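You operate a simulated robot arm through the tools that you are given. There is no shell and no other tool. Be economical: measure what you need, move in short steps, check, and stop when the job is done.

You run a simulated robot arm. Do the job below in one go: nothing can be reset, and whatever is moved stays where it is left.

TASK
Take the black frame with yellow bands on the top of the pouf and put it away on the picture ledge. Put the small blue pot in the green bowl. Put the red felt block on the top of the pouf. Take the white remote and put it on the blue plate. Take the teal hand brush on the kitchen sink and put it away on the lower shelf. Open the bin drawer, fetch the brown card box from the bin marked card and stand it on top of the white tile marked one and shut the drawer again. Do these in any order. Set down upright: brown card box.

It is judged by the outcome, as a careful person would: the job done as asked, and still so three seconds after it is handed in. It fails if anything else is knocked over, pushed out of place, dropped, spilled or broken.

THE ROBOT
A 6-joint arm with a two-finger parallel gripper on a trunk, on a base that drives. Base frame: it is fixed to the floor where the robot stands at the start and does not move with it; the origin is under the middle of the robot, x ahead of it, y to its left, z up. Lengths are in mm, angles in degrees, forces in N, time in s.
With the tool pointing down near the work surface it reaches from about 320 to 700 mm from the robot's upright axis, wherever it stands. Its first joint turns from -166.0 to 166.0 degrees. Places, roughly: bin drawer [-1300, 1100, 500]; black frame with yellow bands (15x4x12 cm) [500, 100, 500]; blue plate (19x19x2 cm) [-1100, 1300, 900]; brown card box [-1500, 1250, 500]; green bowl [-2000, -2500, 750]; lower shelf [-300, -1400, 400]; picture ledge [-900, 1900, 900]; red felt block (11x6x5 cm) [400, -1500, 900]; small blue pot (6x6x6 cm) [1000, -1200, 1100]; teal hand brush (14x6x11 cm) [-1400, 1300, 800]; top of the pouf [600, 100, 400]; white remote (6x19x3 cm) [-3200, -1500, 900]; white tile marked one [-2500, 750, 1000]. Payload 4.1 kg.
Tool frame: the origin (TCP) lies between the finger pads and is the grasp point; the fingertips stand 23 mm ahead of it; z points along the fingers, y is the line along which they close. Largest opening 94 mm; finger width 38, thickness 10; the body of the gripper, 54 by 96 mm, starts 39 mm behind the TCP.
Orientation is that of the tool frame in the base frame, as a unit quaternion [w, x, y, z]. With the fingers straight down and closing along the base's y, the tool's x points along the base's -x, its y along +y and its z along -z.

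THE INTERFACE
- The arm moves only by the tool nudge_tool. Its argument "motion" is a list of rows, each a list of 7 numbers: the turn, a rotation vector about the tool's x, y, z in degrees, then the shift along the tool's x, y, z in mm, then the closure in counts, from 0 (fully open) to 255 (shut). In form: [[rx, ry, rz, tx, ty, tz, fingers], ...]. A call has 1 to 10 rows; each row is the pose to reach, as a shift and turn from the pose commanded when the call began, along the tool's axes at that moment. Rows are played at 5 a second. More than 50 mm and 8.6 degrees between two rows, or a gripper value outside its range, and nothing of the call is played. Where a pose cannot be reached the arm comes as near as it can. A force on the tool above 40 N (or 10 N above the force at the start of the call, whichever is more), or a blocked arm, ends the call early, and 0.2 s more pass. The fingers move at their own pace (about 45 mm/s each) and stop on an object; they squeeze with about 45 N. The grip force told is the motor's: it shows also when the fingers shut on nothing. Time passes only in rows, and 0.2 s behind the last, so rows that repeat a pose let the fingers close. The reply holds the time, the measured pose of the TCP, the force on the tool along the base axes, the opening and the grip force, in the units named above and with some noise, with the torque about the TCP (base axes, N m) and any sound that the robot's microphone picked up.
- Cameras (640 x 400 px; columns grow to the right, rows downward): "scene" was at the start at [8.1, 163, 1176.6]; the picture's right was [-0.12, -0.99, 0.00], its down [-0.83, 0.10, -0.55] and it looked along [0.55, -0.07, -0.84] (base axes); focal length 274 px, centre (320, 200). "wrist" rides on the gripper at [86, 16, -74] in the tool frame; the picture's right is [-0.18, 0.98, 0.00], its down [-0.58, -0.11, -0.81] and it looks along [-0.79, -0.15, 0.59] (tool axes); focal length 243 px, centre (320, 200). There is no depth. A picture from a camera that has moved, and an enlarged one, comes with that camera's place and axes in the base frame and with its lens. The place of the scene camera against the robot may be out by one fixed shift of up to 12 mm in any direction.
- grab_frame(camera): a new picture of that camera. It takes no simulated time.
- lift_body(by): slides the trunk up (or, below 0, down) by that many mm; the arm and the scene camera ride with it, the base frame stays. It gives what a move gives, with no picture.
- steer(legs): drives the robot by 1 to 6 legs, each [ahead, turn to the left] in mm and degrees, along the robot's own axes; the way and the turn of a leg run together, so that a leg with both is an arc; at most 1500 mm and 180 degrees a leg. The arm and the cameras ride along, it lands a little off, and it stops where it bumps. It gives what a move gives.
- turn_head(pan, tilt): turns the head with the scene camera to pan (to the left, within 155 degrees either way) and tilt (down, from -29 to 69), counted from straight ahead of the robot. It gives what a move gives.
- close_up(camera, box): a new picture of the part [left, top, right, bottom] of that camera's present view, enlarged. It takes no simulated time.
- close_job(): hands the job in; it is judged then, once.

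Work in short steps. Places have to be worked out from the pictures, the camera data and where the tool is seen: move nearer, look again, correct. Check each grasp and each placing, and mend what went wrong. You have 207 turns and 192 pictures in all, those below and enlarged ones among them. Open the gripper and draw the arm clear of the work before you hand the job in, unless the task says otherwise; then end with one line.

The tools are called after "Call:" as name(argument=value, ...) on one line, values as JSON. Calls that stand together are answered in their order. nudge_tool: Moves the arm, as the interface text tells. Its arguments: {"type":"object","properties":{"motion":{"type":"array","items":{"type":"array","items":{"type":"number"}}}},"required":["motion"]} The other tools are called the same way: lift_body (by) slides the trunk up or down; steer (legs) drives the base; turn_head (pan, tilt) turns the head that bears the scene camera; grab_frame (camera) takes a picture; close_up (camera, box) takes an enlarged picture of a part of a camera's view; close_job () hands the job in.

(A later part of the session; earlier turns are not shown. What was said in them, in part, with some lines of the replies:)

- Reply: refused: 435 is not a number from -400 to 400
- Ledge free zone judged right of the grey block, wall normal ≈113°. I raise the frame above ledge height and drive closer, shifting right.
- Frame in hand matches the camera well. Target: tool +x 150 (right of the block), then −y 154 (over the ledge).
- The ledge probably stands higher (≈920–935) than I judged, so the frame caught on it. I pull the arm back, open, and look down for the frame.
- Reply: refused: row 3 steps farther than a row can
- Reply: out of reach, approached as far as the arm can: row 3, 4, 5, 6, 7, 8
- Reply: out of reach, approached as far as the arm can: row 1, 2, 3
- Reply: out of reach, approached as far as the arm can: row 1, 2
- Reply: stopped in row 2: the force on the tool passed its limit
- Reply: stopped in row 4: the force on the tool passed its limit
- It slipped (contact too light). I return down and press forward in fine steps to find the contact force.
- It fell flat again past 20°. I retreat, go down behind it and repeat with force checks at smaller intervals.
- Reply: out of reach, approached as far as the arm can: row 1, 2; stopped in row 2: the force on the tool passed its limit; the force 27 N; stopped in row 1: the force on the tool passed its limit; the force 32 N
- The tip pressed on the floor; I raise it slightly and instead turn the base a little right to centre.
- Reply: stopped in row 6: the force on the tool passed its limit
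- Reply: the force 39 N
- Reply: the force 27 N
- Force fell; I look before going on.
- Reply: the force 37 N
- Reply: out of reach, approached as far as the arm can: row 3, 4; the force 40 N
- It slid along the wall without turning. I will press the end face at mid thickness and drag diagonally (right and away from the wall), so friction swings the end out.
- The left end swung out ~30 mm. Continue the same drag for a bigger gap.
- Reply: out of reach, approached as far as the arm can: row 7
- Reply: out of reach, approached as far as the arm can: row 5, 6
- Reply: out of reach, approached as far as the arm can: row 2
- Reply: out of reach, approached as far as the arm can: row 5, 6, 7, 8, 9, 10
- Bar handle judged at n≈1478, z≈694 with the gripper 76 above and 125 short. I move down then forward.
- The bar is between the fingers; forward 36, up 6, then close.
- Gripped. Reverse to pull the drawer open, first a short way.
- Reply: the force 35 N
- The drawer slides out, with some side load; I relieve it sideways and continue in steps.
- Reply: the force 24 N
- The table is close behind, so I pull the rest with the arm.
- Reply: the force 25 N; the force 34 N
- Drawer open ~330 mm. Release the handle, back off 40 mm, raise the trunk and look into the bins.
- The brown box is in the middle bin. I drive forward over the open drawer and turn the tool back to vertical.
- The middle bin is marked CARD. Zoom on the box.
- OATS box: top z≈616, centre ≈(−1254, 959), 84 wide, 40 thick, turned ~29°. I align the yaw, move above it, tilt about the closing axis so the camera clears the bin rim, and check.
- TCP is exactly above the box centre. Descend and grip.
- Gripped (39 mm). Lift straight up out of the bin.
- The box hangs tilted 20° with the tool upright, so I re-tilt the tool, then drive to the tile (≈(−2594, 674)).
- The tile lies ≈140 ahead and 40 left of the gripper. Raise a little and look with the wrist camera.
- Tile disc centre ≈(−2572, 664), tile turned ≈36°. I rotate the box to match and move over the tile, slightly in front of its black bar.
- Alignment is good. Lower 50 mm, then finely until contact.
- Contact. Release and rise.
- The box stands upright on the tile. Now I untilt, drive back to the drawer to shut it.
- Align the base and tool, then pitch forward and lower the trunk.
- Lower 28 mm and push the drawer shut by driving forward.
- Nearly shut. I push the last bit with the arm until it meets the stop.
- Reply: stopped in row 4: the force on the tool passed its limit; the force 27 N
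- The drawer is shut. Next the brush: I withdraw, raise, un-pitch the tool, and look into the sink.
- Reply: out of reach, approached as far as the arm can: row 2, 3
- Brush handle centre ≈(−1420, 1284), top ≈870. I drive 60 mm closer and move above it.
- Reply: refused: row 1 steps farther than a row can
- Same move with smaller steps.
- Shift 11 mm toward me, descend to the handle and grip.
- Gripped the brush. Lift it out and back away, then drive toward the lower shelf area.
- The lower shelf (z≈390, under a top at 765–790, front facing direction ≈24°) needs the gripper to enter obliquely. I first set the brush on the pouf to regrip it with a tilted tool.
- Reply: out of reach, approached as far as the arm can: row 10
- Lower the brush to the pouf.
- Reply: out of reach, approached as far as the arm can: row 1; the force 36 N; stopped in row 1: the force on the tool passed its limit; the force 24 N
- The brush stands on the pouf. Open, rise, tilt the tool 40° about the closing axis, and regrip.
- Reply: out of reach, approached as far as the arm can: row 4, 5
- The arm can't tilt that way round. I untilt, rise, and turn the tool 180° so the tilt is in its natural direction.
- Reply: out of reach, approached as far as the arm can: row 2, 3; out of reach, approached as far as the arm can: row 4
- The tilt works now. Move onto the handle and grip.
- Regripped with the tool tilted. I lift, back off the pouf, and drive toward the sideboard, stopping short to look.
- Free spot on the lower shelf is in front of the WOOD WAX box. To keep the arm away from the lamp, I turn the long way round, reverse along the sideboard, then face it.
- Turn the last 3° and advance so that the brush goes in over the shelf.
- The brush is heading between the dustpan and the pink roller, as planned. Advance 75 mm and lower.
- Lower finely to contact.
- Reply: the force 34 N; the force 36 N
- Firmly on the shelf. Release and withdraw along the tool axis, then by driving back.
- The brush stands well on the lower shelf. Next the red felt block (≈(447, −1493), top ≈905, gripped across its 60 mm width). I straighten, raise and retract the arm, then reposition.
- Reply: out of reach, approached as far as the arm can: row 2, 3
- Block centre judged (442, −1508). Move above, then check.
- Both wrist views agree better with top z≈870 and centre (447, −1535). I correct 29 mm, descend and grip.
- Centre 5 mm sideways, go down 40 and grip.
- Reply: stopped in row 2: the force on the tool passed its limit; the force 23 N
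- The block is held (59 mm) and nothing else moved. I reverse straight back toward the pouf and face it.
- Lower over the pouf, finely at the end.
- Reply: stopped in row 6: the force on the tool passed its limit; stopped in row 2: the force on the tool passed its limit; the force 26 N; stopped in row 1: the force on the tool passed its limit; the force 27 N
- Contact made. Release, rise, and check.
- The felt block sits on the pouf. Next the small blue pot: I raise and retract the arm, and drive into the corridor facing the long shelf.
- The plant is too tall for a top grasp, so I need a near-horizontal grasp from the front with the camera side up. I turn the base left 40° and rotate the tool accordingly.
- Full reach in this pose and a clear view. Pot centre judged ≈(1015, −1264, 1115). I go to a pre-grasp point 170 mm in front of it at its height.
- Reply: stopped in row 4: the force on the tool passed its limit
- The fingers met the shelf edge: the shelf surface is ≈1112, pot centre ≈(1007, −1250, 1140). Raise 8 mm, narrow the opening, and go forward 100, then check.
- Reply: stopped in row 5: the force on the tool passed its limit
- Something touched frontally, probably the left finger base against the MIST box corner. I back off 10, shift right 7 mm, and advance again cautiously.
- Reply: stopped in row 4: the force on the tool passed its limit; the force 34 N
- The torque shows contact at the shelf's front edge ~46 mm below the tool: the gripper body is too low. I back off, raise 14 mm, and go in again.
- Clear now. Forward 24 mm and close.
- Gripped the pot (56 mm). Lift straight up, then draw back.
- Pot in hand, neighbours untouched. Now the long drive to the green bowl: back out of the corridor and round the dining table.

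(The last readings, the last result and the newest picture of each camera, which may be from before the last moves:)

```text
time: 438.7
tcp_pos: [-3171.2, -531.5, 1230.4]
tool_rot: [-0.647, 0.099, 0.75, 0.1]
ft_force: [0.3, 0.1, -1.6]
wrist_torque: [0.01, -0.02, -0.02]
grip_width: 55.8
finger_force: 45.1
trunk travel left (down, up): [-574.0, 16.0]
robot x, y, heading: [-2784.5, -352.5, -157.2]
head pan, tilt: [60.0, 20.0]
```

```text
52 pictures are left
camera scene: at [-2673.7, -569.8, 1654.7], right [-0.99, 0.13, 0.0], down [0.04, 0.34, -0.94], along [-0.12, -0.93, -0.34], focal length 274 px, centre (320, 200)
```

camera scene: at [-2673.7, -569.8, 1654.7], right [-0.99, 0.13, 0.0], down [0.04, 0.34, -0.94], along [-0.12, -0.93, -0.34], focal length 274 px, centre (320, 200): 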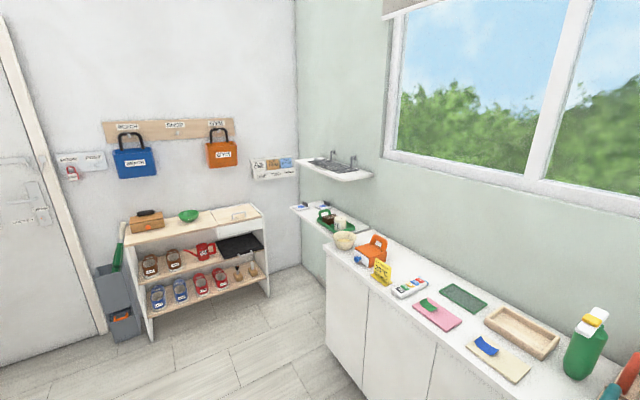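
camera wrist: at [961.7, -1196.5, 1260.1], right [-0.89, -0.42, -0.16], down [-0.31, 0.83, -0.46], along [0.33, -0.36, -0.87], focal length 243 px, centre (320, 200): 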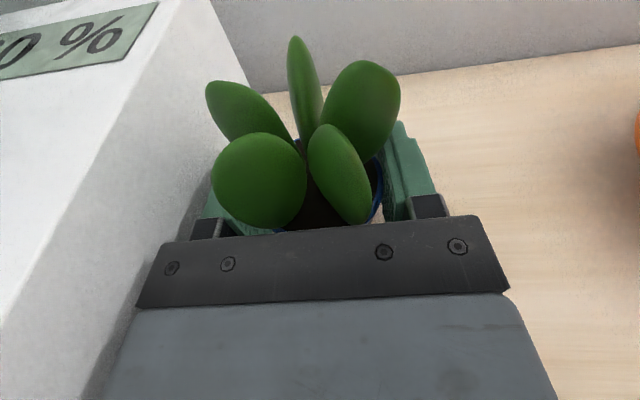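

The green bowl stands on the shoe rack top, and the white remote lies on the window counter. I drive toward the rack.

Call:
steer(legs=[[0, 87], [1450, 0]])

Call:
turn_head(pan=10, tilt=38)

Call:
grab_frame(camera="scene")

```text
time: 449.6
tcp_pos: [-2156.5, -2126.4, 1230.5]
tool_rot: [-0.542, -0.437, 0.617, -0.366]
ft_force: [-0.1, 0.4, -1.7]
wrist_torque: [-0.05, -0.01, -0.01]
grip_width: 55.7
finger_force: 45.2
trunk travel left (down, up): [-574.0, 16.0]
robot x, y, heading: [-2306.8, -1722.9, -71.4]
head pan, tilt: [60.0, 20.0]
```

```text
time: 450.8
tcp_pos: [-2156.4, -2126.5, 1231.0]
tool_rot: [-0.542, -0.438, 0.617, -0.366]
ft_force: [-0.5, 0.1, -0.8]
wrist_torque: [-0.03, -0.01, -0.04]
grip_width: 55.7
finger_force: 45.1
trunk travel left (down, up): [-574.0, 16.0]
robot x, y, heading: [-2304.1, -1721.0, -71.7]
head pan, tilt: [10.0, 38.0]
```

```text
51 pictures are left
camera scene: at [-2127.9, -1684.2, 1626.3], right [-0.88, -0.48, 0.0], down [-0.29, 0.54, -0.79], along [0.38, -0.69, -0.62], focal length 274 px, centre (320, 200)
```

scene: 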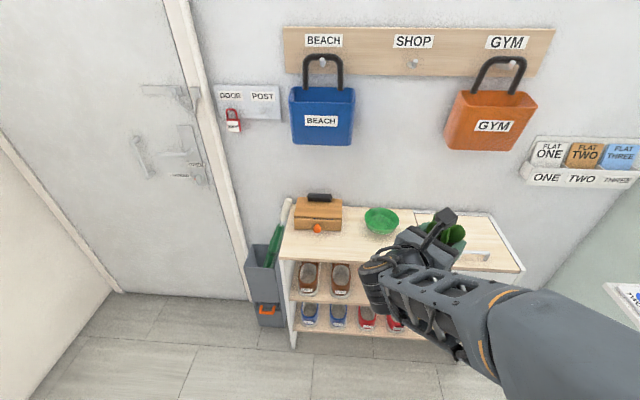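

Triangulated: bowl at about (−1941, −2553), rim z≈850–860. I drive closer, with the bowl ≈560 ahead.

Call:
steer(legs=[[0, 5], [350, 0]])

Call:
turn_head(pan=8, tilt=52)

Call:
grab_frame(camera="scene")

Call:
grab_frame(camera="wrist")

```text
time: 453.6
tcp_pos: [-1982.5, -2427.1, 1230.2]
tool_rot: [-0.525, -0.465, 0.597, -0.39]
ft_force: [-1.1, 0.5, -1.3]
wrist_torque: [-0.01, 0.0, 0.01]
grip_width: 55.9
finger_force: 45.2
trunk travel left (down, up): [-574.0, 16.0]
robot x, y, heading: [-2171.1, -2040.8, -66.6]
head pan, tilt: [10.0, 38.0]
```

```text
time: 454.3
tcp_pos: [-1983.7, -2427.7, 1231.3]
tool_rot: [-0.525, -0.465, 0.597, -0.39]
ft_force: [-0.1, 0.1, -1.1]
wrist_torque: [-0.01, -0.01, 0.01]
grip_width: 55.5
finger_force: 44.7
trunk travel left (down, up): [-574.0, 16.0]
robot x, y, heading: [-2168.4, -2043.0, -66.5]
head pan, tilt: [8.0, 52.0]
```

```text
50 pictures are left
camera scene: at [-2002.9, -1976.1, 1606.5], right [-0.85, -0.52, 0.0], down [-0.41, 0.67, -0.62], along [0.32, -0.53, -0.79], focal length 274 px, centre (320, 200)
```

scene: 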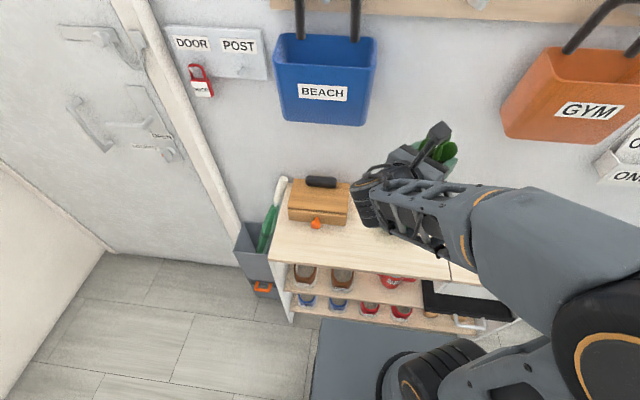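

```text
49 pictures are left
camera wrist: at [-1979.4, -2364.9, 1326.2], right [-0.95, 0.28, -0.16], down [0.33, 0.82, -0.46], along [0.0, -0.49, -0.87], focal length 243 px, centre (320, 200)
```

wrist: 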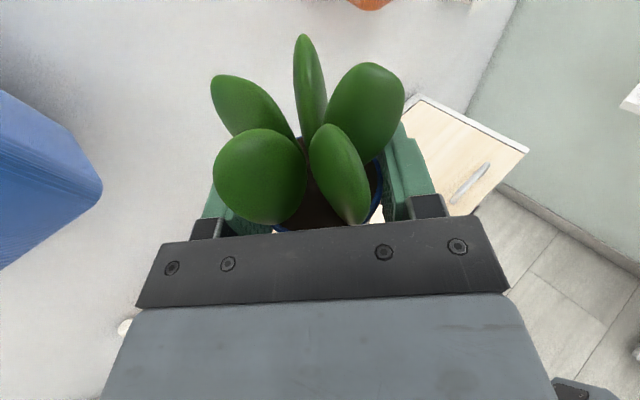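

The bowl is hidden behind the hand; I move the pot above the triangulated place and look.

Call:
nudge_tool(motion=[[0, 0, 0, -22, -15, 26, 255], [0, 0, 0, -44, -30, 52, 255], [0, 0, 0, -66, -45, 78, 255], [0, 0, 0, -88, -60, 104, 255], [0, 0, 0, -109, -75, 131, 255], [0, 0, 0, -150, -75, 138, 255], [0, 0, 0, -190, -75, 145, 255]])

Call:
close_up(camera="scene", box=[330, 130, 490, 250])

Call:
grab_frame(camera="wrist")

```text
time: 455.9
tcp_pos: [-1944.7, -2558.1, 1017.1]
tool_rot: [-0.524, -0.465, 0.596, -0.392]
ft_force: [1.1, -0.1, -0.8]
wrist_torque: [0.0, -0.02, 0.01]
grip_width: 55.7
finger_force: 44.8
trunk travel left (down, up): [-574.0, 16.0]
robot x, y, heading: [-2169.2, -2037.8, -66.5]
head pan, tilt: [8.0, 52.0]
```

```text
3.33 times, centred on (410, 190) of scene
camera zoom: at [-2002.6, -1976.5, 1606.5], right [-0.85, -0.52, 0.0], down [-0.41, 0.67, -0.62], along [0.32, -0.52, -0.79], focal length 912 px, centre (20, 233)
```

zoom: 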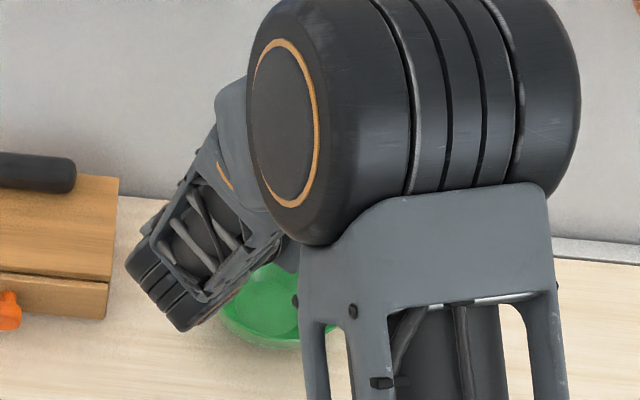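

```text
47 pictures are left
camera wrist: at [-1941.3, -2494.9, 1112.6], right [-0.94, 0.28, -0.16], down [0.33, 0.82, -0.46], along [0.0, -0.49, -0.87], focal length 243 px, centre (320, 200)
```

wrist: 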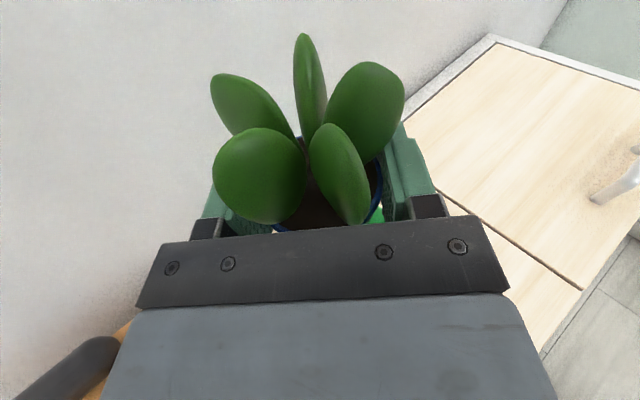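

The pot is over the bowl. I pitch the tool 20° further down so the gripper body clears the bowl rim, then lower.

Call:
nudge_tool(motion=[[0, -7, 0, 0, 0, 0, 255], [0, -14, 0, 0, 0, 0, 255], [0, -20, 0, 0, 0, 0, 255], [0, -20, 0, 0, 0, 0, 255]])

Call:
nudge_tool(motion=[[0, 0, 0, -26, 0, 15, 255], [0, 0, 0, -52, 0, 30, 255], [0, 0, 0, -78, 0, 45, 255], [0, 0, 0, -95, 0, 55, 255], [0, 0, 0, -95, 0, 55, 255]])

Call:
close_up(camera="scene", box=[310, 140, 470, 260])

Call:
grab_frame(camera="wrist")

```text
time: 456.9
tcp_pos: [-1945.4, -2557.4, 1018.9]
tool_rot: [-0.412, -0.526, 0.679, -0.304]
ft_force: [0.9, -0.3, -2.0]
wrist_torque: [0.03, -0.02, 0.01]
grip_width: 55.6
finger_force: 45.1
trunk travel left (down, up): [-574.0, 16.0]
robot x, y, heading: [-2171.3, -2042.2, -66.2]
head pan, tilt: [8.0, 52.0]
```

```text
time: 458.1
tcp_pos: [-1948.0, -2559.8, 907.3]
tool_rot: [-0.413, -0.526, 0.678, -0.304]
ft_force: [0.4, 0.8, -2.3]
wrist_torque: [-0.01, 0.0, -0.01]
grip_width: 55.8
finger_force: 45.4
trunk travel left (down, up): [-574.0, 16.0]
robot x, y, heading: [-2169.9, -2041.3, -66.6]
head pan, tilt: [8.0, 52.0]
```

```text
3.33 times, centred on (390, 200) of scene
camera zoom: at [-2002.9, -1976.2, 1606.5], right [-0.85, -0.52, 0.0], down [-0.41, 0.67, -0.62], along [0.32, -0.52, -0.79], focal length 912 px, centre (87, 200)
```

zoom: 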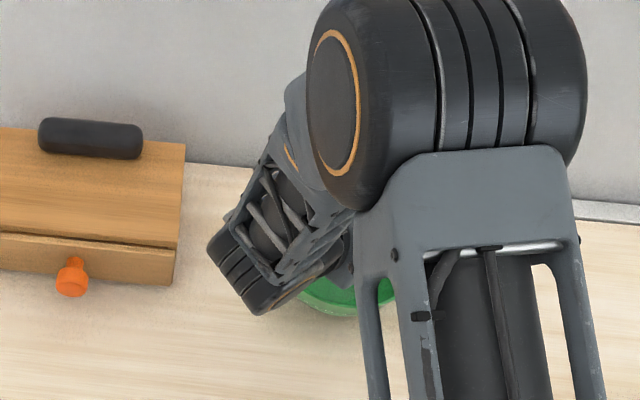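

```text
45 pictures are left
camera wrist: at [-1954.2, -2533.2, 1019.3], right [-0.93, 0.34, -0.14], down [0.36, 0.92, -0.13], along [0.08, -0.17, -0.98], focal length 243 px, centre (320, 200)
```

wrist: 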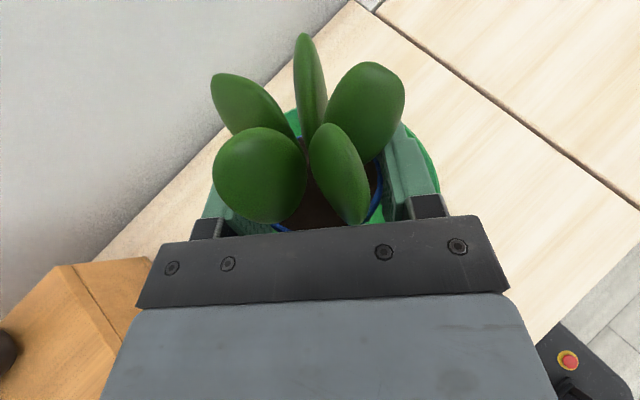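

Pot bottom is centred over the bowl. Lower in fine steps.

Call:
nudge_tool(motion=[[0, 0, 0, -4.3, 0, 2.5, 255], [0, 0, 0, -8.7, 0, 5, 255], [0, 0, 0, -13, 0, 7.5, 255]])

Call:
nudge_tool(motion=[[0, 0, 0, -2.6, 0, 1.5, 255], [0, 0, 0, -5.2, 0, 3, 255], [0, 0, 0, -7.8, 0, 4.5, 255]])

Call:
nudge_tool(motion=[[0, 0, 0, -2.6, 0, 1.5, 255], [0, 0, 0, -5.2, 0, 3, 255]])

```text
time: 458.9
tcp_pos: [-1947.8, -2560.4, 894.8]
tool_rot: [-0.413, -0.526, 0.678, -0.305]
ft_force: [-1.3, 0.0, -0.7]
wrist_torque: [-0.02, -0.01, 0.0]
grip_width: 55.8
finger_force: 45.0
trunk travel left (down, up): [-574.0, 16.0]
robot x, y, heading: [-2171.7, -2036.2, -66.4]
head pan, tilt: [8.0, 52.0]
```

```text
time: 459.7
tcp_pos: [-1948.9, -2560.4, 885.8]
tool_rot: [-0.413, -0.526, 0.679, -0.304]
ft_force: [-0.3, 0.4, -1.8]
wrist_torque: [0.01, -0.01, -0.02]
grip_width: 55.6
finger_force: 45.0
trunk travel left (down, up): [-574.0, 16.0]
robot x, y, heading: [-2168.6, -2040.5, -66.4]
head pan, tilt: [8.0, 52.0]
```

```text
time: 460.3
tcp_pos: [-1949.5, -2560.4, 881.8]
tool_rot: [-0.413, -0.526, 0.678, -0.304]
ft_force: [0.3, 0.9, 0.5]
wrist_torque: [0.12, 0.0, -0.02]
grip_width: 55.5
finger_force: 45.2
trunk travel left (down, up): [-574.0, 16.0]
robot x, y, heading: [-2170.0, -2039.4, -66.5]
head pan, tilt: [8.0, 52.0]
```

Light contact. I rotate the pot 10° back toward upright about its lower edge before releasing.

Call:
nudge_tool(motion=[[0, 3, 0, -2.2, 0, -2.1, 255], [0, 7, 0, -4.8, 0, -4.5, 255], [0, 10, 0, -6.8, 0, -6.5, 255], [0, 10, 0, -6.8, 0, -6.5, 255]])

Call:
grab_frame(camera="wrist")

```text
time: 460.9
tcp_pos: [-1947.6, -2557.2, 885.2]
tool_rot: [-0.445, -0.508, 0.658, -0.333]
ft_force: [-3.3, 8.6, 26.6]
wrist_torque: [1.94, -0.25, 0.32]
grip_width: 55.7
finger_force: 45.3
trunk travel left (down, up): [-574.0, 16.0]
robot x, y, heading: [-2168.5, -2039.8, -66.5]
head pan, tilt: [8.0, 52.0]
stopped in row 2: the force on the tool passed its limit (the readings are from after the stop); the commanded pose is now the measured one
```

```text
44 pictures are left
camera wrist: at [-1951.9, -2518.7, 992.9], right [-0.93, 0.33, -0.16], down [0.36, 0.91, -0.23], along [0.07, -0.27, -0.96], focal length 243 px, centre (320, 200)
```

wrist: 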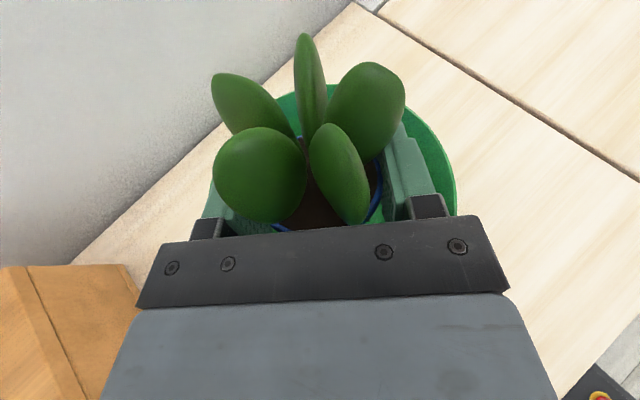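

The gripper body touches the near rim. I relieve by 3 mm, then release and withdraw back along the tool axis.

Call:
nudge_tool(motion=[[0, 0, 0, 3, 0, 0, 255], [0, 0, 0, 3, 0, 0, 200], [0, 0, 0, 3, 0, 0, 120], [0, 0, 0, 3, 0, 0, 60], [0, 0, 0, 3, 0, 0, 20], [0, 0, 0, 6, 0, -6, 20], [0, 0, 0, 8, 0, -14, 20]])

Call:
grab_frame(camera="wrist")

```text
time: 462.5
tcp_pos: [-1944.1, -2547.8, 894.0]
tool_rot: [-0.444, -0.51, 0.659, -0.33]
ft_force: [0.4, 0.4, 0.3]
wrist_torque: [0.0, 0.0, 0.02]
grip_width: 86.6
finger_force: 0.0
trunk travel left (down, up): [-574.0, 16.0]
robot x, y, heading: [-2170.4, -2038.4, -66.4]
head pan, tilt: [8.0, 52.0]
```

```text
43 pictures are left
camera wrist: at [-1947.6, -2510.8, 1002.9], right [-0.93, 0.33, -0.15], down [0.36, 0.91, -0.22], along [0.06, -0.26, -0.96], focal length 243 px, centre (320, 200)
```

wrist: 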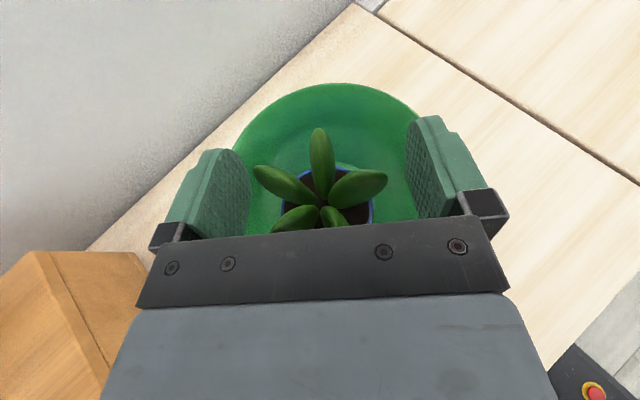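

The pot sits upright in the bowl. Withdraw.

Call:
nudge_tool(motion=[[0, 0, 0, 8, 0, -20, 20], [0, 0, 0, 16, 0, -45, 20], [0, 0, 0, 26, 0, -80, 20], [0, 0, 0, 40, 0, -120, 20], [0, 0, 0, 60, 0, -150, 20], [0, 0, 0, 85, 0, -180, 20]])

Call:
close_up(camera="wrist", box=[200, 0, 440, 150])

```text
time: 463.9
tcp_pos: [-1906.4, -2421.0, 1041.9]
tool_rot: [-0.444, -0.51, 0.659, -0.33]
ft_force: [-0.9, 0.8, -0.1]
wrist_torque: [-0.02, 0.02, -0.01]
grip_width: 86.5
finger_force: 0.1
trunk travel left (down, up): [-574.0, 16.0]
robot x, y, heading: [-2168.3, -2038.9, -66.2]
head pan, tilt: [8.0, 52.0]
```

```text
2.67 times, centred on (320, 75) of wrist
camera zoom: at [-1910.6, -2383.2, 1150.1], right [-0.93, 0.33, -0.15], down [0.36, 0.91, -0.22], along [0.06, -0.26, -0.96], focal length 647 px, centre (320, 533)
```

zoom: 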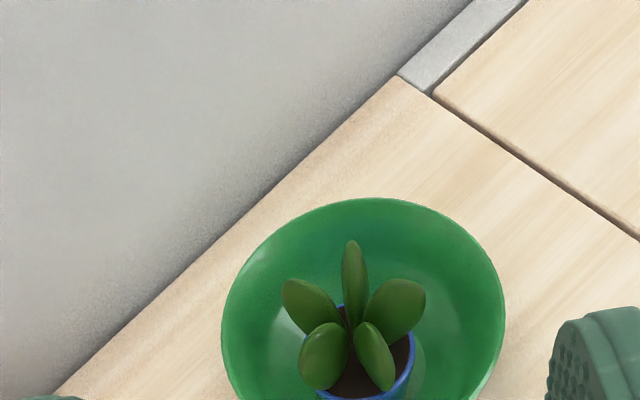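

The pot is in the bowl. Last the white remote (≈(−3185, −1491), long axis across the counter). I back away, turn to the window counter, and bring the tool to neutral.

Call:
steer(legs=[[0, 9], [-914, 0]])

Call:
nudge_tool(motion=[[0, -8.3, 0, 0, 0, -10, 0], [0, -16.6, 0, 0, 0, -20, 0], [0, -24.9, 0, 0, 0, -30, 0], [0, -33.2, 0, 0, 0, -40, 0], [0, -41.5, 0, 0, 0, -40, 0], [0, -49.8, 0, 0, 0, -40, 0], [0, -58, 0, 0, 0, -40, 0], [0, -66, 0, 0, 0, -40, 0]])

Call:
nudge_tool(motion=[[0, 0, 7, 0, 0, -5, 0], [0, 0, 14, 0, 0, -10, 0], [0, 0, 21, 0, 0, -15, 0], [0, 0, 28, 0, 0, -20, 0], [0, 0, 35, 0, 0, -25, 0], [0, 0, 42, 0, 0, -30, 0], [0, 0, 49, 0, 0, -35, 0], [0, 0, 56, 0, 0, -40, 0], [0, 0, 63, 0, 0, -45, 0], [0, 0, 70, 0, 0, -50, 0]])

Call:
nudge_tool(motion=[[0, 0, 7, 0, 0, -5, 0], [0, 0, 14, 0, 0, -10, 0], [0, 0, 21, 0, 0, -15, 0], [0, 0, 28, 0, 0, -20, 0], [0, 0, 35, 0, 0, -25, 0], [0, 0, 42, 0, 0, -30, 0], [0, 0, 49, 0, 0, -35, 0], [0, 0, 56, 0, 0, -40, 0], [0, 0, 63, 0, 0, -45, 0], [0, 0, 70, 0, 0, -50, 0]])

Call:
steer(legs=[[0, -100]])

Call:
turn_head(pan=5, tilt=45)

Call:
grab_frame(camera="scene")

```text
time: 469.3
tcp_pos: [-2339.2, -1611.2, 1041.7]
tool_rot: [-0.419, -0.555, 0.622, -0.359]
ft_force: [-0.5, 0.5, 0.0]
wrist_torque: [0.0, 0.01, 0.0]
grip_width: 87.1
finger_force: 0.0
trunk travel left (down, up): [-574.0, 16.0]
robot x, y, heading: [-2653.8, -1268.7, -58.2]
head pan, tilt: [8.0, 52.0]
```

```text
time: 471.1
tcp_pos: [-2335.6, -1575.9, 1055.9]
tool_rot: [-0.012, -0.663, 0.749, 0.001]
ft_force: [0.3, 0.0, 0.9]
wrist_torque: [0.02, 0.01, -0.03]
grip_width: 94.1
finger_force: 0.0
trunk travel left (down, up): [-574.0, 16.0]
robot x, y, heading: [-2650.6, -1272.5, -58.0]
head pan, tilt: [8.0, 52.0]
```

```text
time: 473.3
tcp_pos: [-2333.6, -1573.8, 1107.0]
tool_rot: [-0.011, -0.111, 0.994, -0.008]
ft_force: [-0.6, -0.5, 0.3]
wrist_torque: [-0.04, 0.01, 0.03]
grip_width: 93.8
finger_force: 0.1
trunk travel left (down, up): [-574.0, 16.0]
robot x, y, heading: [-2651.4, -1270.8, -58.2]
head pan, tilt: [8.0, 52.0]
```

```text
time: 475.5
tcp_pos: [-2332.2, -1573.6, 1156.8]
tool_rot: [-0.005, 0.478, 0.878, -0.013]
ft_force: [0.4, 0.2, 0.7]
wrist_torque: [0.0, -0.03, 0.01]
grip_width: 93.8
finger_force: 0.1
trunk travel left (down, up): [-574.0, 16.0]
robot x, y, heading: [-2653.7, -1272.0, -58.1]
head pan, tilt: [8.0, 52.0]
```

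```text
time: 480.1
tcp_pos: [-3002.2, -1539.8, 1155.3]
tool_rot: [-0.012, 0.978, 0.207, -0.004]
ft_force: [-0.4, -0.2, -0.2]
wrist_torque: [-0.03, 0.01, -0.01]
grip_width: 93.8
finger_force: 0.1
trunk travel left (down, up): [-574.0, 16.0]
robot x, y, heading: [-2655.2, -1268.0, -157.3]
head pan, tilt: [8.0, 52.0]
```

```text
time: 480.7
tcp_pos: [-3001.8, -1540.3, 1156.6]
tool_rot: [-0.014, 0.978, 0.207, -0.005]
ft_force: [0.9, 0.9, 0.1]
wrist_torque: [0.01, 0.02, -0.01]
grip_width: 93.9
finger_force: 0.0
trunk travel left (down, up): [-574.0, 16.0]
robot x, y, heading: [-2651.3, -1272.7, -157.0]
head pan, tilt: [5.0, 45.0]
```

```text
41 pictures are left
camera scene: at [-2607.1, -1433.7, 1616.0], right [-0.47, 0.88, 0.0], down [0.63, 0.33, -0.71], along [-0.63, -0.33, -0.71], focal length 274 px, centre (320, 200)
```

scene: 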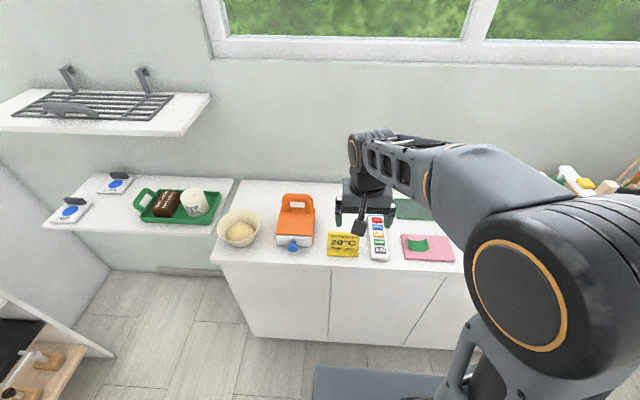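

Call:
close_up(camera="scene", box=[310, 190, 460, 280])

Call:
grab_frame(camera="wrist")

```text
4.27 times, centred on (385, 235) of scene
camera zoom: at [-2607.1, -1433.7, 1616.0], right [-0.47, 0.88, 0.0], down [0.63, 0.33, -0.71], along [-0.63, -0.33, -0.71], focal length 1167 px, centre (43, 51)
```

zoom: 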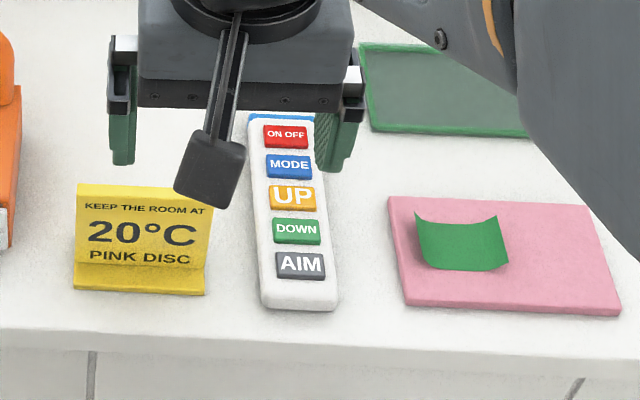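

```text
39 pictures are left
camera wrist: at [-2914.5, -1522.1, 1229.6], right [0.23, -0.97, -0.03], down [-0.56, -0.16, 0.81], along [-0.79, -0.17, -0.58], focal length 243 px, centre (320, 200)
```

wrist: 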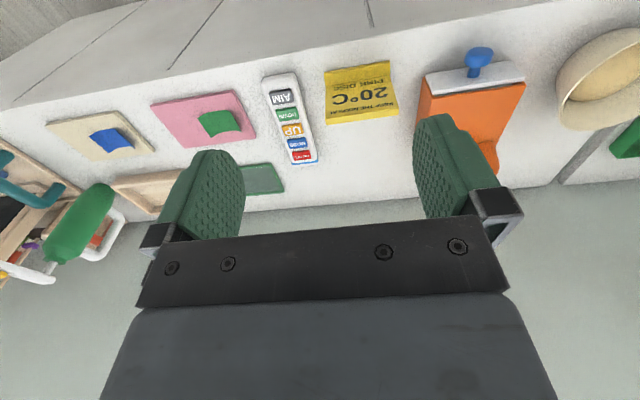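

I drive 60 mm closer, move above the remote, lower, and look again.

Call:
steer(legs=[[60, 0]])

Call:
nudge_tool(motion=[[0, 0, 0, -25, -20, 20, 38], [0, 0, 0, -50, -40, 40, 38], [0, 0, 0, -76, -60, 60, 38], [0, 0, 0, -102, -80, 80, 38], [0, 0, 0, -128, -98, 100, 38], [0, 0, 0, -128, -98, 145, 38], [0, 0, 0, -128, -98, 185, 38]])

Call:
grab_frame(camera="wrist")

```text
time: 481.7
tcp_pos: [-3059.2, -1563.2, 1156.0]
tool_rot: [-0.014, 0.978, 0.209, -0.004]
ft_force: [-0.7, 0.1, -0.2]
wrist_torque: [0.03, -0.04, -0.01]
grip_width: 93.9
finger_force: 0.1
trunk travel left (down, up): [-574.0, 16.0]
robot x, y, heading: [-2705.7, -1295.5, -157.0]
head pan, tilt: [5.0, 45.0]
```

```text
time: 483.3
tcp_pos: [-3216.9, -1522.4, 974.0]
tool_rot: [-0.013, 0.978, 0.209, -0.004]
ft_force: [-0.6, 0.5, -0.2]
wrist_torque: [-0.01, 0.06, 0.04]
grip_width: 80.5
finger_force: 0.0
trunk travel left (down, up): [-574.0, 16.0]
robot x, y, heading: [-2707.5, -1294.7, -157.3]
head pan, tilt: [5.0, 45.0]
```

```text
38 pictures are left
camera wrist: at [-3130.0, -1503.9, 1048.1], right [0.23, -0.97, -0.03], down [-0.56, -0.16, 0.81], along [-0.79, -0.17, -0.58], focal length 243 px, centre (320, 200)
```

wrist: 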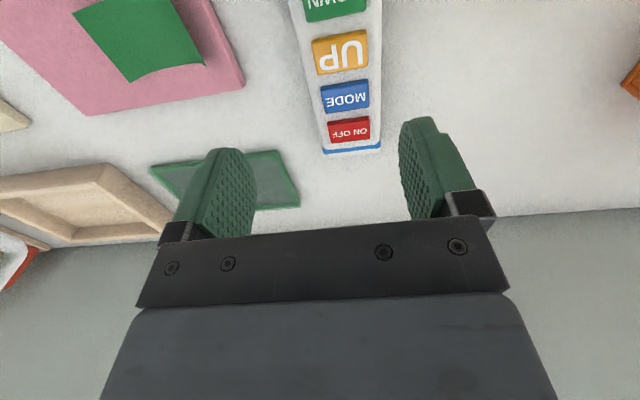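

Shift 14 mm sideways, descend to z≈880, then feel for the counter in fine steps.

Call:
nudge_tool(motion=[[0, 0, 0, 0, 14, 30, 38], [0, 0, 0, 0, 14, 65, 38], [0, 0, 0, 0, 14, 92, 38]])

Call:
grab_frame(camera="wrist")

Call:
nudge_tool(motion=[[0, 0, 0, 0, 0, 3, 38], [0, 0, 0, 0, 0, 6, 38], [0, 0, 0, 0, 0, 9, 38], [0, 0, 0, 0, 0, 12, 38]])

```text
time: 484.1
tcp_pos: [-3214.1, -1530.5, 882.3]
tool_rot: [-0.012, 0.978, 0.209, -0.004]
ft_force: [-1.2, -0.7, 0.2]
wrist_torque: [0.0, 0.02, 0.02]
grip_width: 79.8
finger_force: 0.1
trunk travel left (down, up): [-574.0, 16.0]
robot x, y, heading: [-2704.8, -1293.2, -157.3]
head pan, tilt: [5.0, 45.0]
```

```text
37 pictures are left
camera wrist: at [-3126.2, -1514.4, 955.1], right [0.23, -0.97, -0.03], down [-0.56, -0.16, 0.81], along [-0.79, -0.17, -0.58], focal length 243 px, centre (320, 200)
```

wrist: 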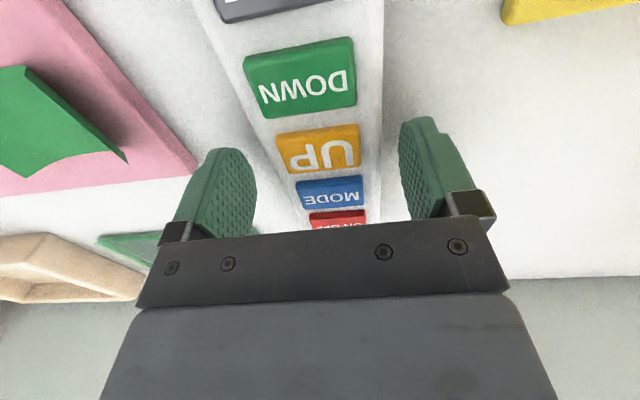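

```text
time: 485.1
tcp_pos: [-3212.9, -1533.4, 874.5]
tool_rot: [-0.012, 0.978, 0.209, -0.008]
ft_force: [0.6, 0.3, 25.7]
wrist_torque: [-0.9, -0.94, 0.07]
grip_width: 79.5
finger_force: 0.1
trunk travel left (down, up): [-574.0, 16.0]
robot x, y, heading: [-2708.0, -1292.2, -156.9]
head pan, tilt: [5.0, 45.0]
```

Counter felt (≈852). Raise 3 mm, close, and lift.

Call:
nudge_tool(motion=[[0, 0, 0, 0, 0, -6, 38], [0, 0, 0, 0, 0, -6, 150], [0, 0, 0, 0, 0, -6, 255], [0, 0, 0, 0, 0, -6, 255], [0, 0, 0, 0, 0, -6, 255], [0, 0, 0, 0, 0, -6, 255]])

Call:
nudge_tool(motion=[[0, 0, 0, 0, 0, -30, 255], [0, 0, 0, 0, 0, -75, 255], [0, 0, 0, 0, 0, -120, 255], [0, 0, 0, 0, 0, -165, 255], [0, 0, 0, 0, 0, -210, 255], [0, 0, 0, 0, 0, -250, 255]])

Call:
grab_frame(camera="wrist")

Call:
close_up(camera="scene", box=[280, 120, 460, 270])

```text
time: 486.5
tcp_pos: [-3211.0, -1533.4, 877.4]
tool_rot: [-0.013, 0.978, 0.208, -0.005]
ft_force: [0.0, -0.1, -0.9]
wrist_torque: [0.0, 0.04, -0.01]
grip_width: 55.8
finger_force: 45.2
trunk travel left (down, up): [-574.0, 16.0]
robot x, y, heading: [-2709.5, -1293.2, -156.9]
head pan, tilt: [5.0, 45.0]
```

```text
time: 487.9
tcp_pos: [-3206.4, -1538.1, 1125.6]
tool_rot: [-0.012, 0.978, 0.209, -0.005]
ft_force: [-0.3, 0.2, -0.9]
wrist_torque: [0.01, 0.03, 0.02]
grip_width: 55.2
finger_force: 45.5
trunk travel left (down, up): [-574.0, 16.0]
robot x, y, heading: [-2708.8, -1295.5, -156.7]
head pan, tilt: [5.0, 45.0]
```

```text
36 pictures are left
camera wrist: at [-3119.2, -1520.5, 1199.1], right [0.23, -0.97, -0.03], down [-0.56, -0.16, 0.81], along [-0.79, -0.17, -0.58], focal length 243 px, centre (320, 200)
```

wrist: 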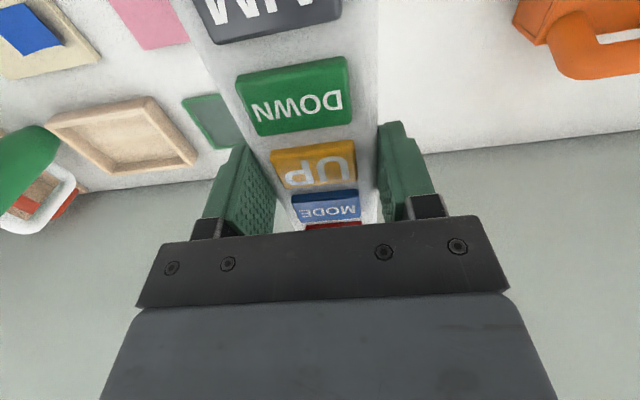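

```text
2.67 times, centred on (370, 195) of scene
camera zoom: at [-2662.2, -1456.9, 1616.0], right [-0.47, 0.88, 0.0], down [0.62, 0.33, -0.71], along [-0.63, -0.33, -0.71], focal length 729 px, centre (187, 213)
```

zoom: 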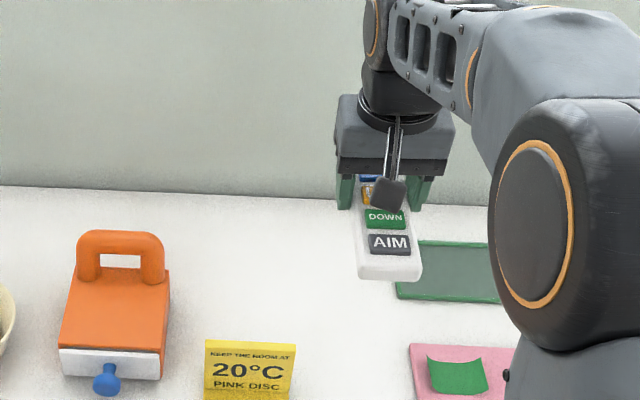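

The remote is held firmly. Now drive back to the sink side: away from the counter, up to the kitchen lane, along it.

Call:
steer(legs=[[-350, 0], [0, -90], [880, 0], [0, -90]])

Call:
steer(legs=[[1000, 0]])

```text
time: 502.1
tcp_pos: [-2230.0, -90.7, 1125.7]
tool_rot: [0.006, -0.216, 0.976, -0.012]
ft_force: [0.4, -0.1, -0.9]
wrist_torque: [0.01, -0.03, 0.0]
grip_width: 55.5
finger_force: 45.3
trunk travel left (down, up): [-574.0, 16.0]
robot x, y, heading: [-2727.8, -342.4, 23.6]
head pan, tilt: [5.0, 45.0]
```

```text
time: 507.2
tcp_pos: [-1326.5, 302.1, 1125.7]
tool_rot: [0.006, -0.215, 0.976, -0.014]
ft_force: [0.1, -0.8, -1.2]
wrist_torque: [0.02, 0.0, 0.01]
grip_width: 55.5
finger_force: 45.1
trunk travel left (down, up): [-574.0, 16.0]
robot x, y, heading: [-1821.8, 54.5, 23.4]
head pan, tilt: [5.0, 45.0]
```

Call:
steer(legs=[[0, -1.3], [1099, 0], [0, 90.4], [260, 0]])

Call:
turn_head(pan=0, tilt=45)

Call:
grab_frame(camera="scene")

Call:
grab_frame(camera="wrist")

```text
time: 518.5
tcp_pos: [-1145.8, 1205.4, 1125.5]
tool_rot: [-0.013, 0.836, -0.549, 0.006]
ft_force: [-0.8, 0.0, -1.7]
wrist_torque: [0.01, -0.01, 0.04]
grip_width: 55.4
finger_force: 44.9
trunk travel left (down, up): [-574.0, 16.0]
robot x, y, heading: [-905.6, 706.2, 112.3]
head pan, tilt: [5.0, 45.0]
```

```text
time: 519.1
tcp_pos: [-1146.5, 1206.2, 1124.6]
tool_rot: [-0.013, 0.836, -0.549, 0.007]
ft_force: [-0.2, 0.0, -0.6]
wrist_torque: [-0.01, 0.02, 0.0]
grip_width: 55.5
finger_force: 44.7
trunk travel left (down, up): [-574.0, 16.0]
robot x, y, heading: [-905.1, 704.5, 112.1]
head pan, tilt: [0.0, 45.0]
```

```text
34 pictures are left
camera scene: at [-1071.0, 665.9, 1616.1], right [0.93, 0.38, 0.0], down [0.27, -0.65, -0.71], along [-0.27, 0.65, -0.71], focal length 274 px, centre (320, 200)
```

scene: 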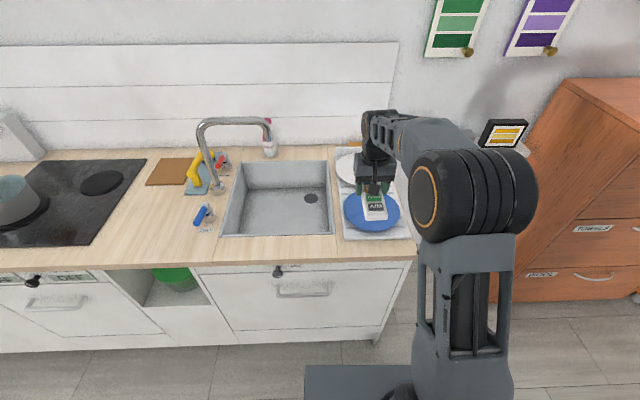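

```text
33 pictures are left
camera wrist: at [-1127.3, 1117.8, 1198.4], right [-0.97, -0.22, -0.03], down [-0.15, 0.57, 0.81], along [-0.16, 0.79, -0.58], focal length 243 px, centre (320, 200)
```

wrist: 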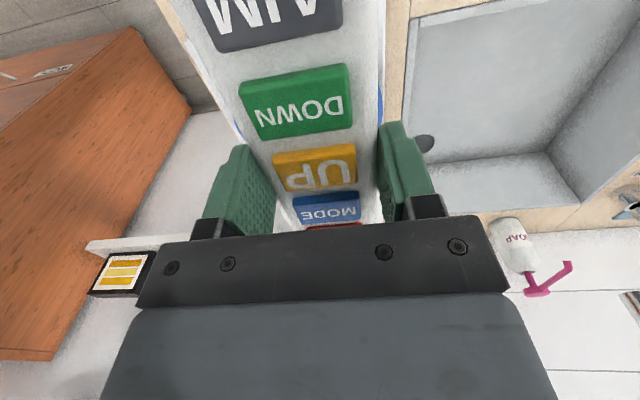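

The blue plate's centre is ≈(−1148, 1312). I drive 60 mm closer, turn the remote to lie along the counter, and position it over the plate.

Call:
steer(legs=[[60, 0]])

Call:
nudge_tool(motion=[[0, 0, -8.5, -4, -1, 0, 255], [0, 0, -17, -8, -3, 0, 255], [0, 0, -25.5, -12, -4, 0, 255], [0, 0, -34, -16, -6, 0, 255], [0, 0, -42.5, -20, -7, 0, 255], [0, 0, -51, -24, -9, 0, 255], [0, 0, -59.5, -28, -10, 0, 255], [0, 0, -68, -32, -12, 0, 255], [0, 0, -76.5, -35, -13, 0, 255], [0, 0, -85, -37.5, -14, 0, 255]])

Call:
nudge_tool(motion=[[0, 0, -5, 0, 0, 30, 255], [0, 0, -5, 0, 0, 70, 255], [0, 0, -5, 0, 0, 100, 255]])

Call:
close_up(camera="scene", box=[300, 130, 460, 260])

Call:
grab_frame(camera="wrist")

```text
time: 520.1
tcp_pos: [-1170.4, 1263.7, 1125.5]
tool_rot: [-0.012, 0.836, -0.548, 0.007]
ft_force: [-0.4, 0.7, -2.7]
wrist_torque: [0.0, -0.01, 0.02]
grip_width: 55.5
finger_force: 45.0
trunk travel left (down, up): [-574.0, 16.0]
robot x, y, heading: [-929.6, 762.8, 112.4]
head pan, tilt: [0.0, 45.0]
```

```text
time: 522.3
tcp_pos: [-1172.1, 1302.1, 1126.1]
tool_rot: [-0.005, 0.987, 0.163, 0.012]
ft_force: [0.1, -0.3, -1.4]
wrist_torque: [-0.02, 0.04, 0.0]
grip_width: 55.4
finger_force: 45.1
trunk travel left (down, up): [-574.0, 16.0]
robot x, y, heading: [-933.7, 759.9, 112.4]
head pan, tilt: [0.0, 45.0]
```

```text
time: 523.1
tcp_pos: [-1168.1, 1305.4, 1025.4]
tool_rot: [-0.004, 0.979, 0.203, 0.013]
ft_force: [0.0, 0.3, -1.4]
wrist_torque: [0.02, 0.02, -0.02]
grip_width: 55.6
finger_force: 45.2
trunk travel left (down, up): [-574.0, 16.0]
robot x, y, heading: [-930.2, 760.8, 112.3]
head pan, tilt: [0.0, 45.0]
```

```text
3.08 times, centred on (380, 195) of scene
camera zoom: at [-1094.4, 723.2, 1616.1], right [0.93, 0.38, 0.0], down [0.27, -0.65, -0.71], along [-0.27, 0.65, -0.71], focal length 841 px, centre (135, 215)
```

zoom: 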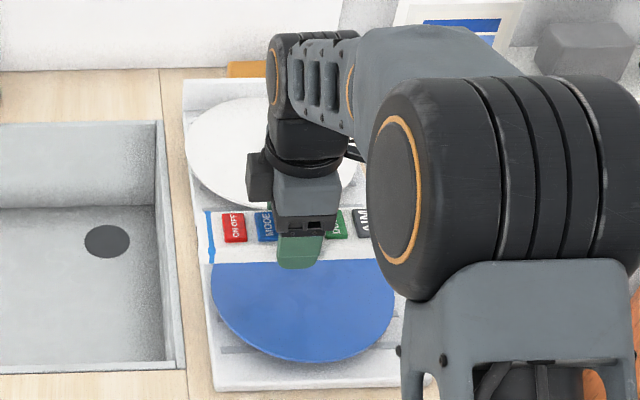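

```text
31 pictures are left
camera wrist: at [-1083.1, 1322.4, 1101.5], right [0.22, -0.97, -0.01], down [-0.6, -0.14, 0.79], along [-0.77, -0.17, -0.61], focal length 243 px, centre (320, 200)
```

wrist: 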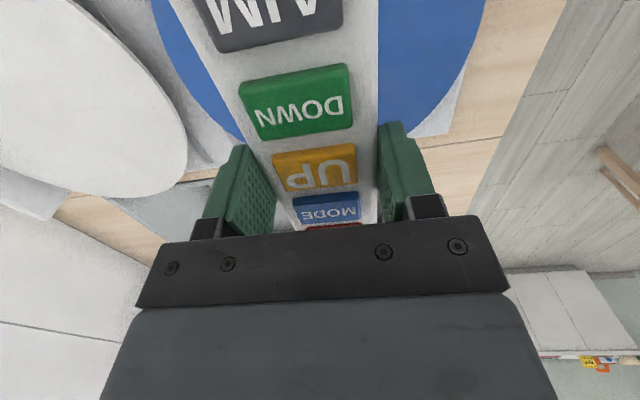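

The remote is centred over the plate. Lower 50, then finely to contact.

Call:
nudge_tool(motion=[[0, 0, 0, 4, 0, 18, 255], [0, 0, 0, 4, 0, 36, 255], [0, 0, 0, 4, 0, 50, 255]])

Call:
nudge_tool(motion=[[0, 0, 0, 0, 0, 3, 255], [0, 0, 0, 0, 0, 6, 255], [0, 0, 0, 0, 0, 9, 255]])

Call:
nudge_tool(motion=[[0, 0, 0, 0, 0, 2.5, 255], [0, 0, 0, 0, 0, 5, 255], [0, 0, 0, 0, 0, 7.5, 255]])

```text
time: 523.9
tcp_pos: [-1164.2, 1305.1, 976.5]
tool_rot: [-0.003, 0.979, 0.204, 0.014]
ft_force: [0.8, 0.6, -1.5]
wrist_torque: [-0.01, -0.03, 0.0]
grip_width: 55.4
finger_force: 45.3
trunk travel left (down, up): [-574.0, 16.0]
robot x, y, heading: [-933.2, 759.6, 112.2]
head pan, tilt: [0.0, 45.0]
```

```text
time: 524.7
tcp_pos: [-1163.0, 1305.7, 967.3]
tool_rot: [-0.005, 0.979, 0.203, 0.012]
ft_force: [-0.9, -0.4, -0.3]
wrist_torque: [0.0, 0.03, -0.04]
grip_width: 55.5
finger_force: 45.4
trunk travel left (down, up): [-574.0, 16.0]
robot x, y, heading: [-928.1, 759.2, 112.0]
head pan, tilt: [0.0, 45.0]
```

```text
time: 525.5
tcp_pos: [-1165.2, 1306.5, 960.8]
tool_rot: [-0.005, 0.979, 0.203, 0.012]
ft_force: [-0.1, -0.8, 1.5]
wrist_torque: [-0.18, 0.23, 0.04]
grip_width: 55.6
finger_force: 45.5
trunk travel left (down, up): [-574.0, 16.0]
robot x, y, heading: [-932.9, 762.3, 112.3]
head pan, tilt: [0.0, 45.0]
```

Touching. One more millimetre, then release and rise.

Call:
nudge_tool(motion=[[0, 0, 0, 0, 0, 1.2, 255], [0, 0, 0, 0, 0, 1.2, 230], [0, 0, 0, 0, 0, 1.2, 150], [0, 0, 0, 0, 0, 1.2, 80], [0, 0, 0, 0, 0, 1.2, 40], [0, 0, 0, 0, 0, -10, 40], [0, 0, 0, 0, 0, -50, 40], [0, 0, 0, 0, 0, -95, 40], [0, 0, 0, 0, 0, -140, 40]])

Call:
nudge_tool(motion=[[0, 0, 0, 0, 45, -30, 0], [0, 0, 0, 0, 85, -50, 0], [0, 0, 0, 0, 125, -60, 0], [0, 0, 0, 0, 165, -60, 0]])

Call:
close_up(camera="scene", box=[290, 130, 450, 260])

Call:
grab_frame(camera="wrist")

```text
time: 527.5
tcp_pos: [-1166.8, 1301.2, 1101.4]
tool_rot: [-0.004, 0.979, 0.203, 0.014]
ft_force: [-0.7, -0.5, 0.2]
wrist_torque: [0.01, -0.01, 0.01]
grip_width: 79.3
finger_force: 0.1
trunk travel left (down, up): [-574.0, 16.0]
robot x, y, heading: [-926.5, 761.7, 112.4]
head pan, tilt: [0.0, 45.0]
```

```text
refused: row 1 steps farther than a row can; nothing moved
```

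```text
3.08 times, centred on (370, 195) of scene
camera zoom: at [-1094.1, 722.4, 1616.0], right [0.93, 0.38, 0.0], down [0.27, -0.65, -0.71], along [-0.27, 0.65, -0.71], focal length 841 px, centre (166, 215)
```

zoom: 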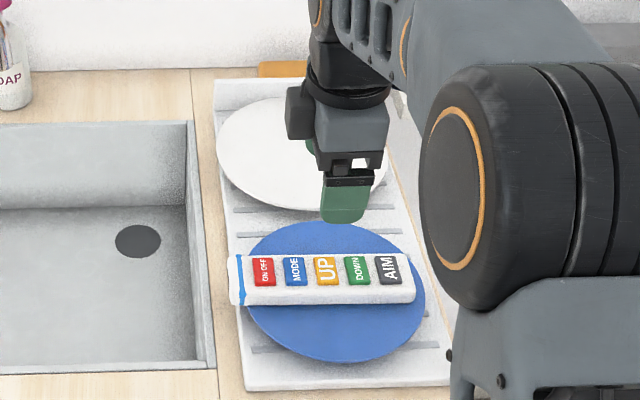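

```text
29 pictures are left
camera wrist: at [-1082.1, 1320.2, 1177.3], right [0.22, -0.97, -0.01], down [-0.6, -0.14, 0.79], along [-0.77, -0.17, -0.61], focal length 243 px, centre (320, 200)
```

wrist: 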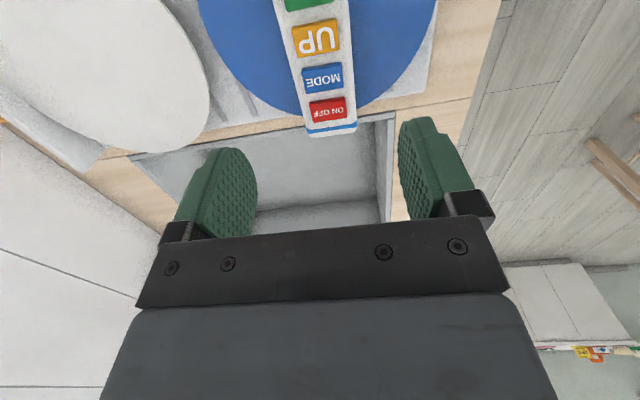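

The remote lies on the blue plate. I withdraw the arm, back off, and take a final overview.

Call:
nudge_tool(motion=[[0, 0, 0, 0, 30, -20, 0], [0, 0, 0, 0, 65, -40, 0], [0, 0, 0, 0, 105, -50, 0], [0, 0, 0, 0, 145, -50, 0], [0, 0, 0, 0, 170, -50, 0]])

Call:
steer(legs=[[-300, 0]])

Call:
turn_head(pan=15, tilt=35)

Call:
grab_frame(camera="scene")

Call:
turn_head(pan=60, tilt=25)

Call:
grab_frame(camera="scene")

Call:
turn_head(pan=-125, tilt=35)

Call:
grab_frame(camera="scene")

```text
time: 528.7
tcp_pos: [-1102.4, 1146.1, 1150.3]
tool_rot: [-0.005, 0.979, 0.203, 0.014]
ft_force: [0.2, 0.2, -0.2]
wrist_torque: [-0.01, 0.0, -0.01]
grip_width: 94.1
finger_force: 0.0
trunk travel left (down, up): [-574.0, 16.0]
robot x, y, heading: [-931.9, 761.4, 112.4]
head pan, tilt: [0.0, 45.0]
```

```text
time: 530.8
tcp_pos: [-987.9, 868.1, 1148.7]
tool_rot: [-0.004, 0.98, 0.2, 0.014]
ft_force: [-0.5, 0.0, -0.2]
wrist_torque: [0.01, 0.02, -0.01]
grip_width: 94.0
finger_force: 0.2
trunk travel left (down, up): [-574.0, 16.0]
robot x, y, heading: [-816.6, 484.9, 112.0]
head pan, tilt: [0.0, 45.0]
```

```text
time: 531.5
tcp_pos: [-986.1, 870.1, 1148.8]
tool_rot: [-0.004, 0.98, 0.2, 0.013]
ft_force: [0.5, -0.1, -0.7]
wrist_torque: [-0.04, 0.01, -0.02]
grip_width: 93.9
finger_force: 0.0
trunk travel left (down, up): [-574.0, 16.0]
robot x, y, heading: [-816.0, 483.7, 111.8]
head pan, tilt: [15.0, 35.0]
```

```text
28 pictures are left
camera scene: at [-1003.7, 440.2, 1630.8], right [0.8, 0.6, 0.0], down [0.34, -0.46, -0.82], along [-0.49, 0.65, -0.57], focal length 274 px, centre (320, 200)
```

scene: 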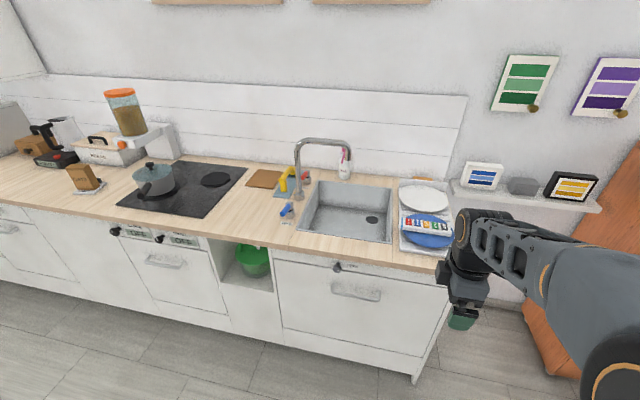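

```text
time: 532.7
tcp_pos: [-986.7, 868.9, 1149.8]
tool_rot: [-0.005, 0.98, 0.201, 0.014]
ft_force: [0.0, 1.0, 0.5]
wrist_torque: [-0.03, 0.0, 0.02]
grip_width: 94.1
finger_force: 0.2
trunk travel left (down, up): [-574.0, 16.0]
robot x, y, heading: [-816.4, 481.9, 112.1]
head pan, tilt: [60.0, 25.0]
```

```text
27 pictures are left
camera scene: at [-1042.1, 382.8, 1646.6], right [0.14, 0.99, 0.0], down [0.42, -0.06, -0.91], along [-0.9, 0.13, -0.42], focal length 274 px, centre (320, 200)
```

scene: 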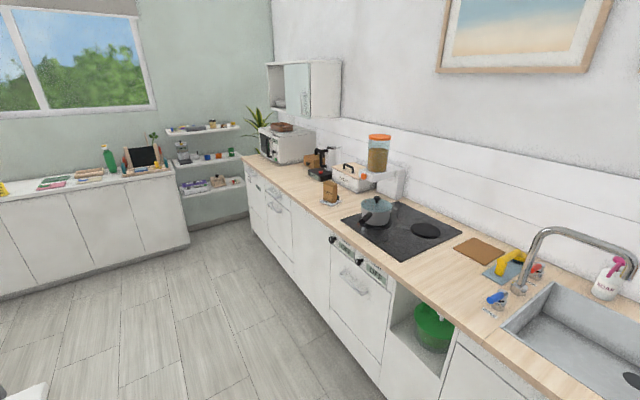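

```text
time: 535.4
tcp_pos: [-987.5, 868.3, 1148.5]
tool_rot: [-0.004, 0.98, 0.2, 0.013]
ft_force: [-0.2, 0.1, 0.9]
wrist_torque: [-0.03, -0.01, 0.01]
grip_width: 93.9
finger_force: 0.0
trunk travel left (down, up): [-574.0, 16.0]
robot x, y, heading: [-820.0, 480.4, 112.1]
head pan, tilt: [-125.0, 35.0]
```

```text
26 pictures are left
camera scene: at [-865.1, 349.9, 1630.9], right [-0.23, -0.97, 0.0], down [-0.56, 0.13, -0.82], along [0.8, -0.18, -0.57], focal length 274 px, centre (320, 200)
```

scene: 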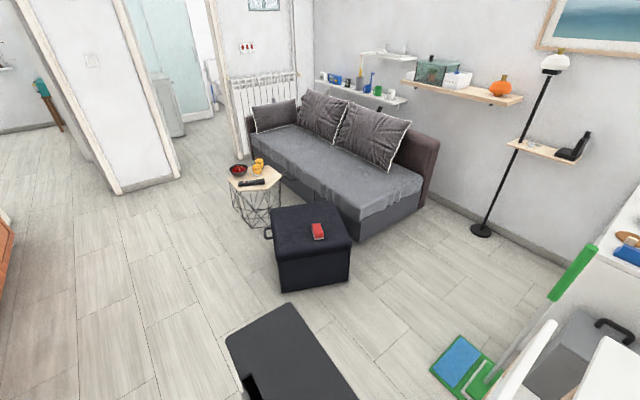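

All the placements look right in these views: frame on the ledge, box upright on the tile, drawer shut, remote on the plate and felt block on the pouf. The brush and the pot were checked when I put them down, and the arm is clear with the gripper open. I hand the job in.

Call:
close_job()

```text
The job is handed in.
```

All six tasks are done and handed in. One thing went wrong: I dropped the black frame on the floor while first placing it, so I had to pick it up again; it now stands on the picture ledge.
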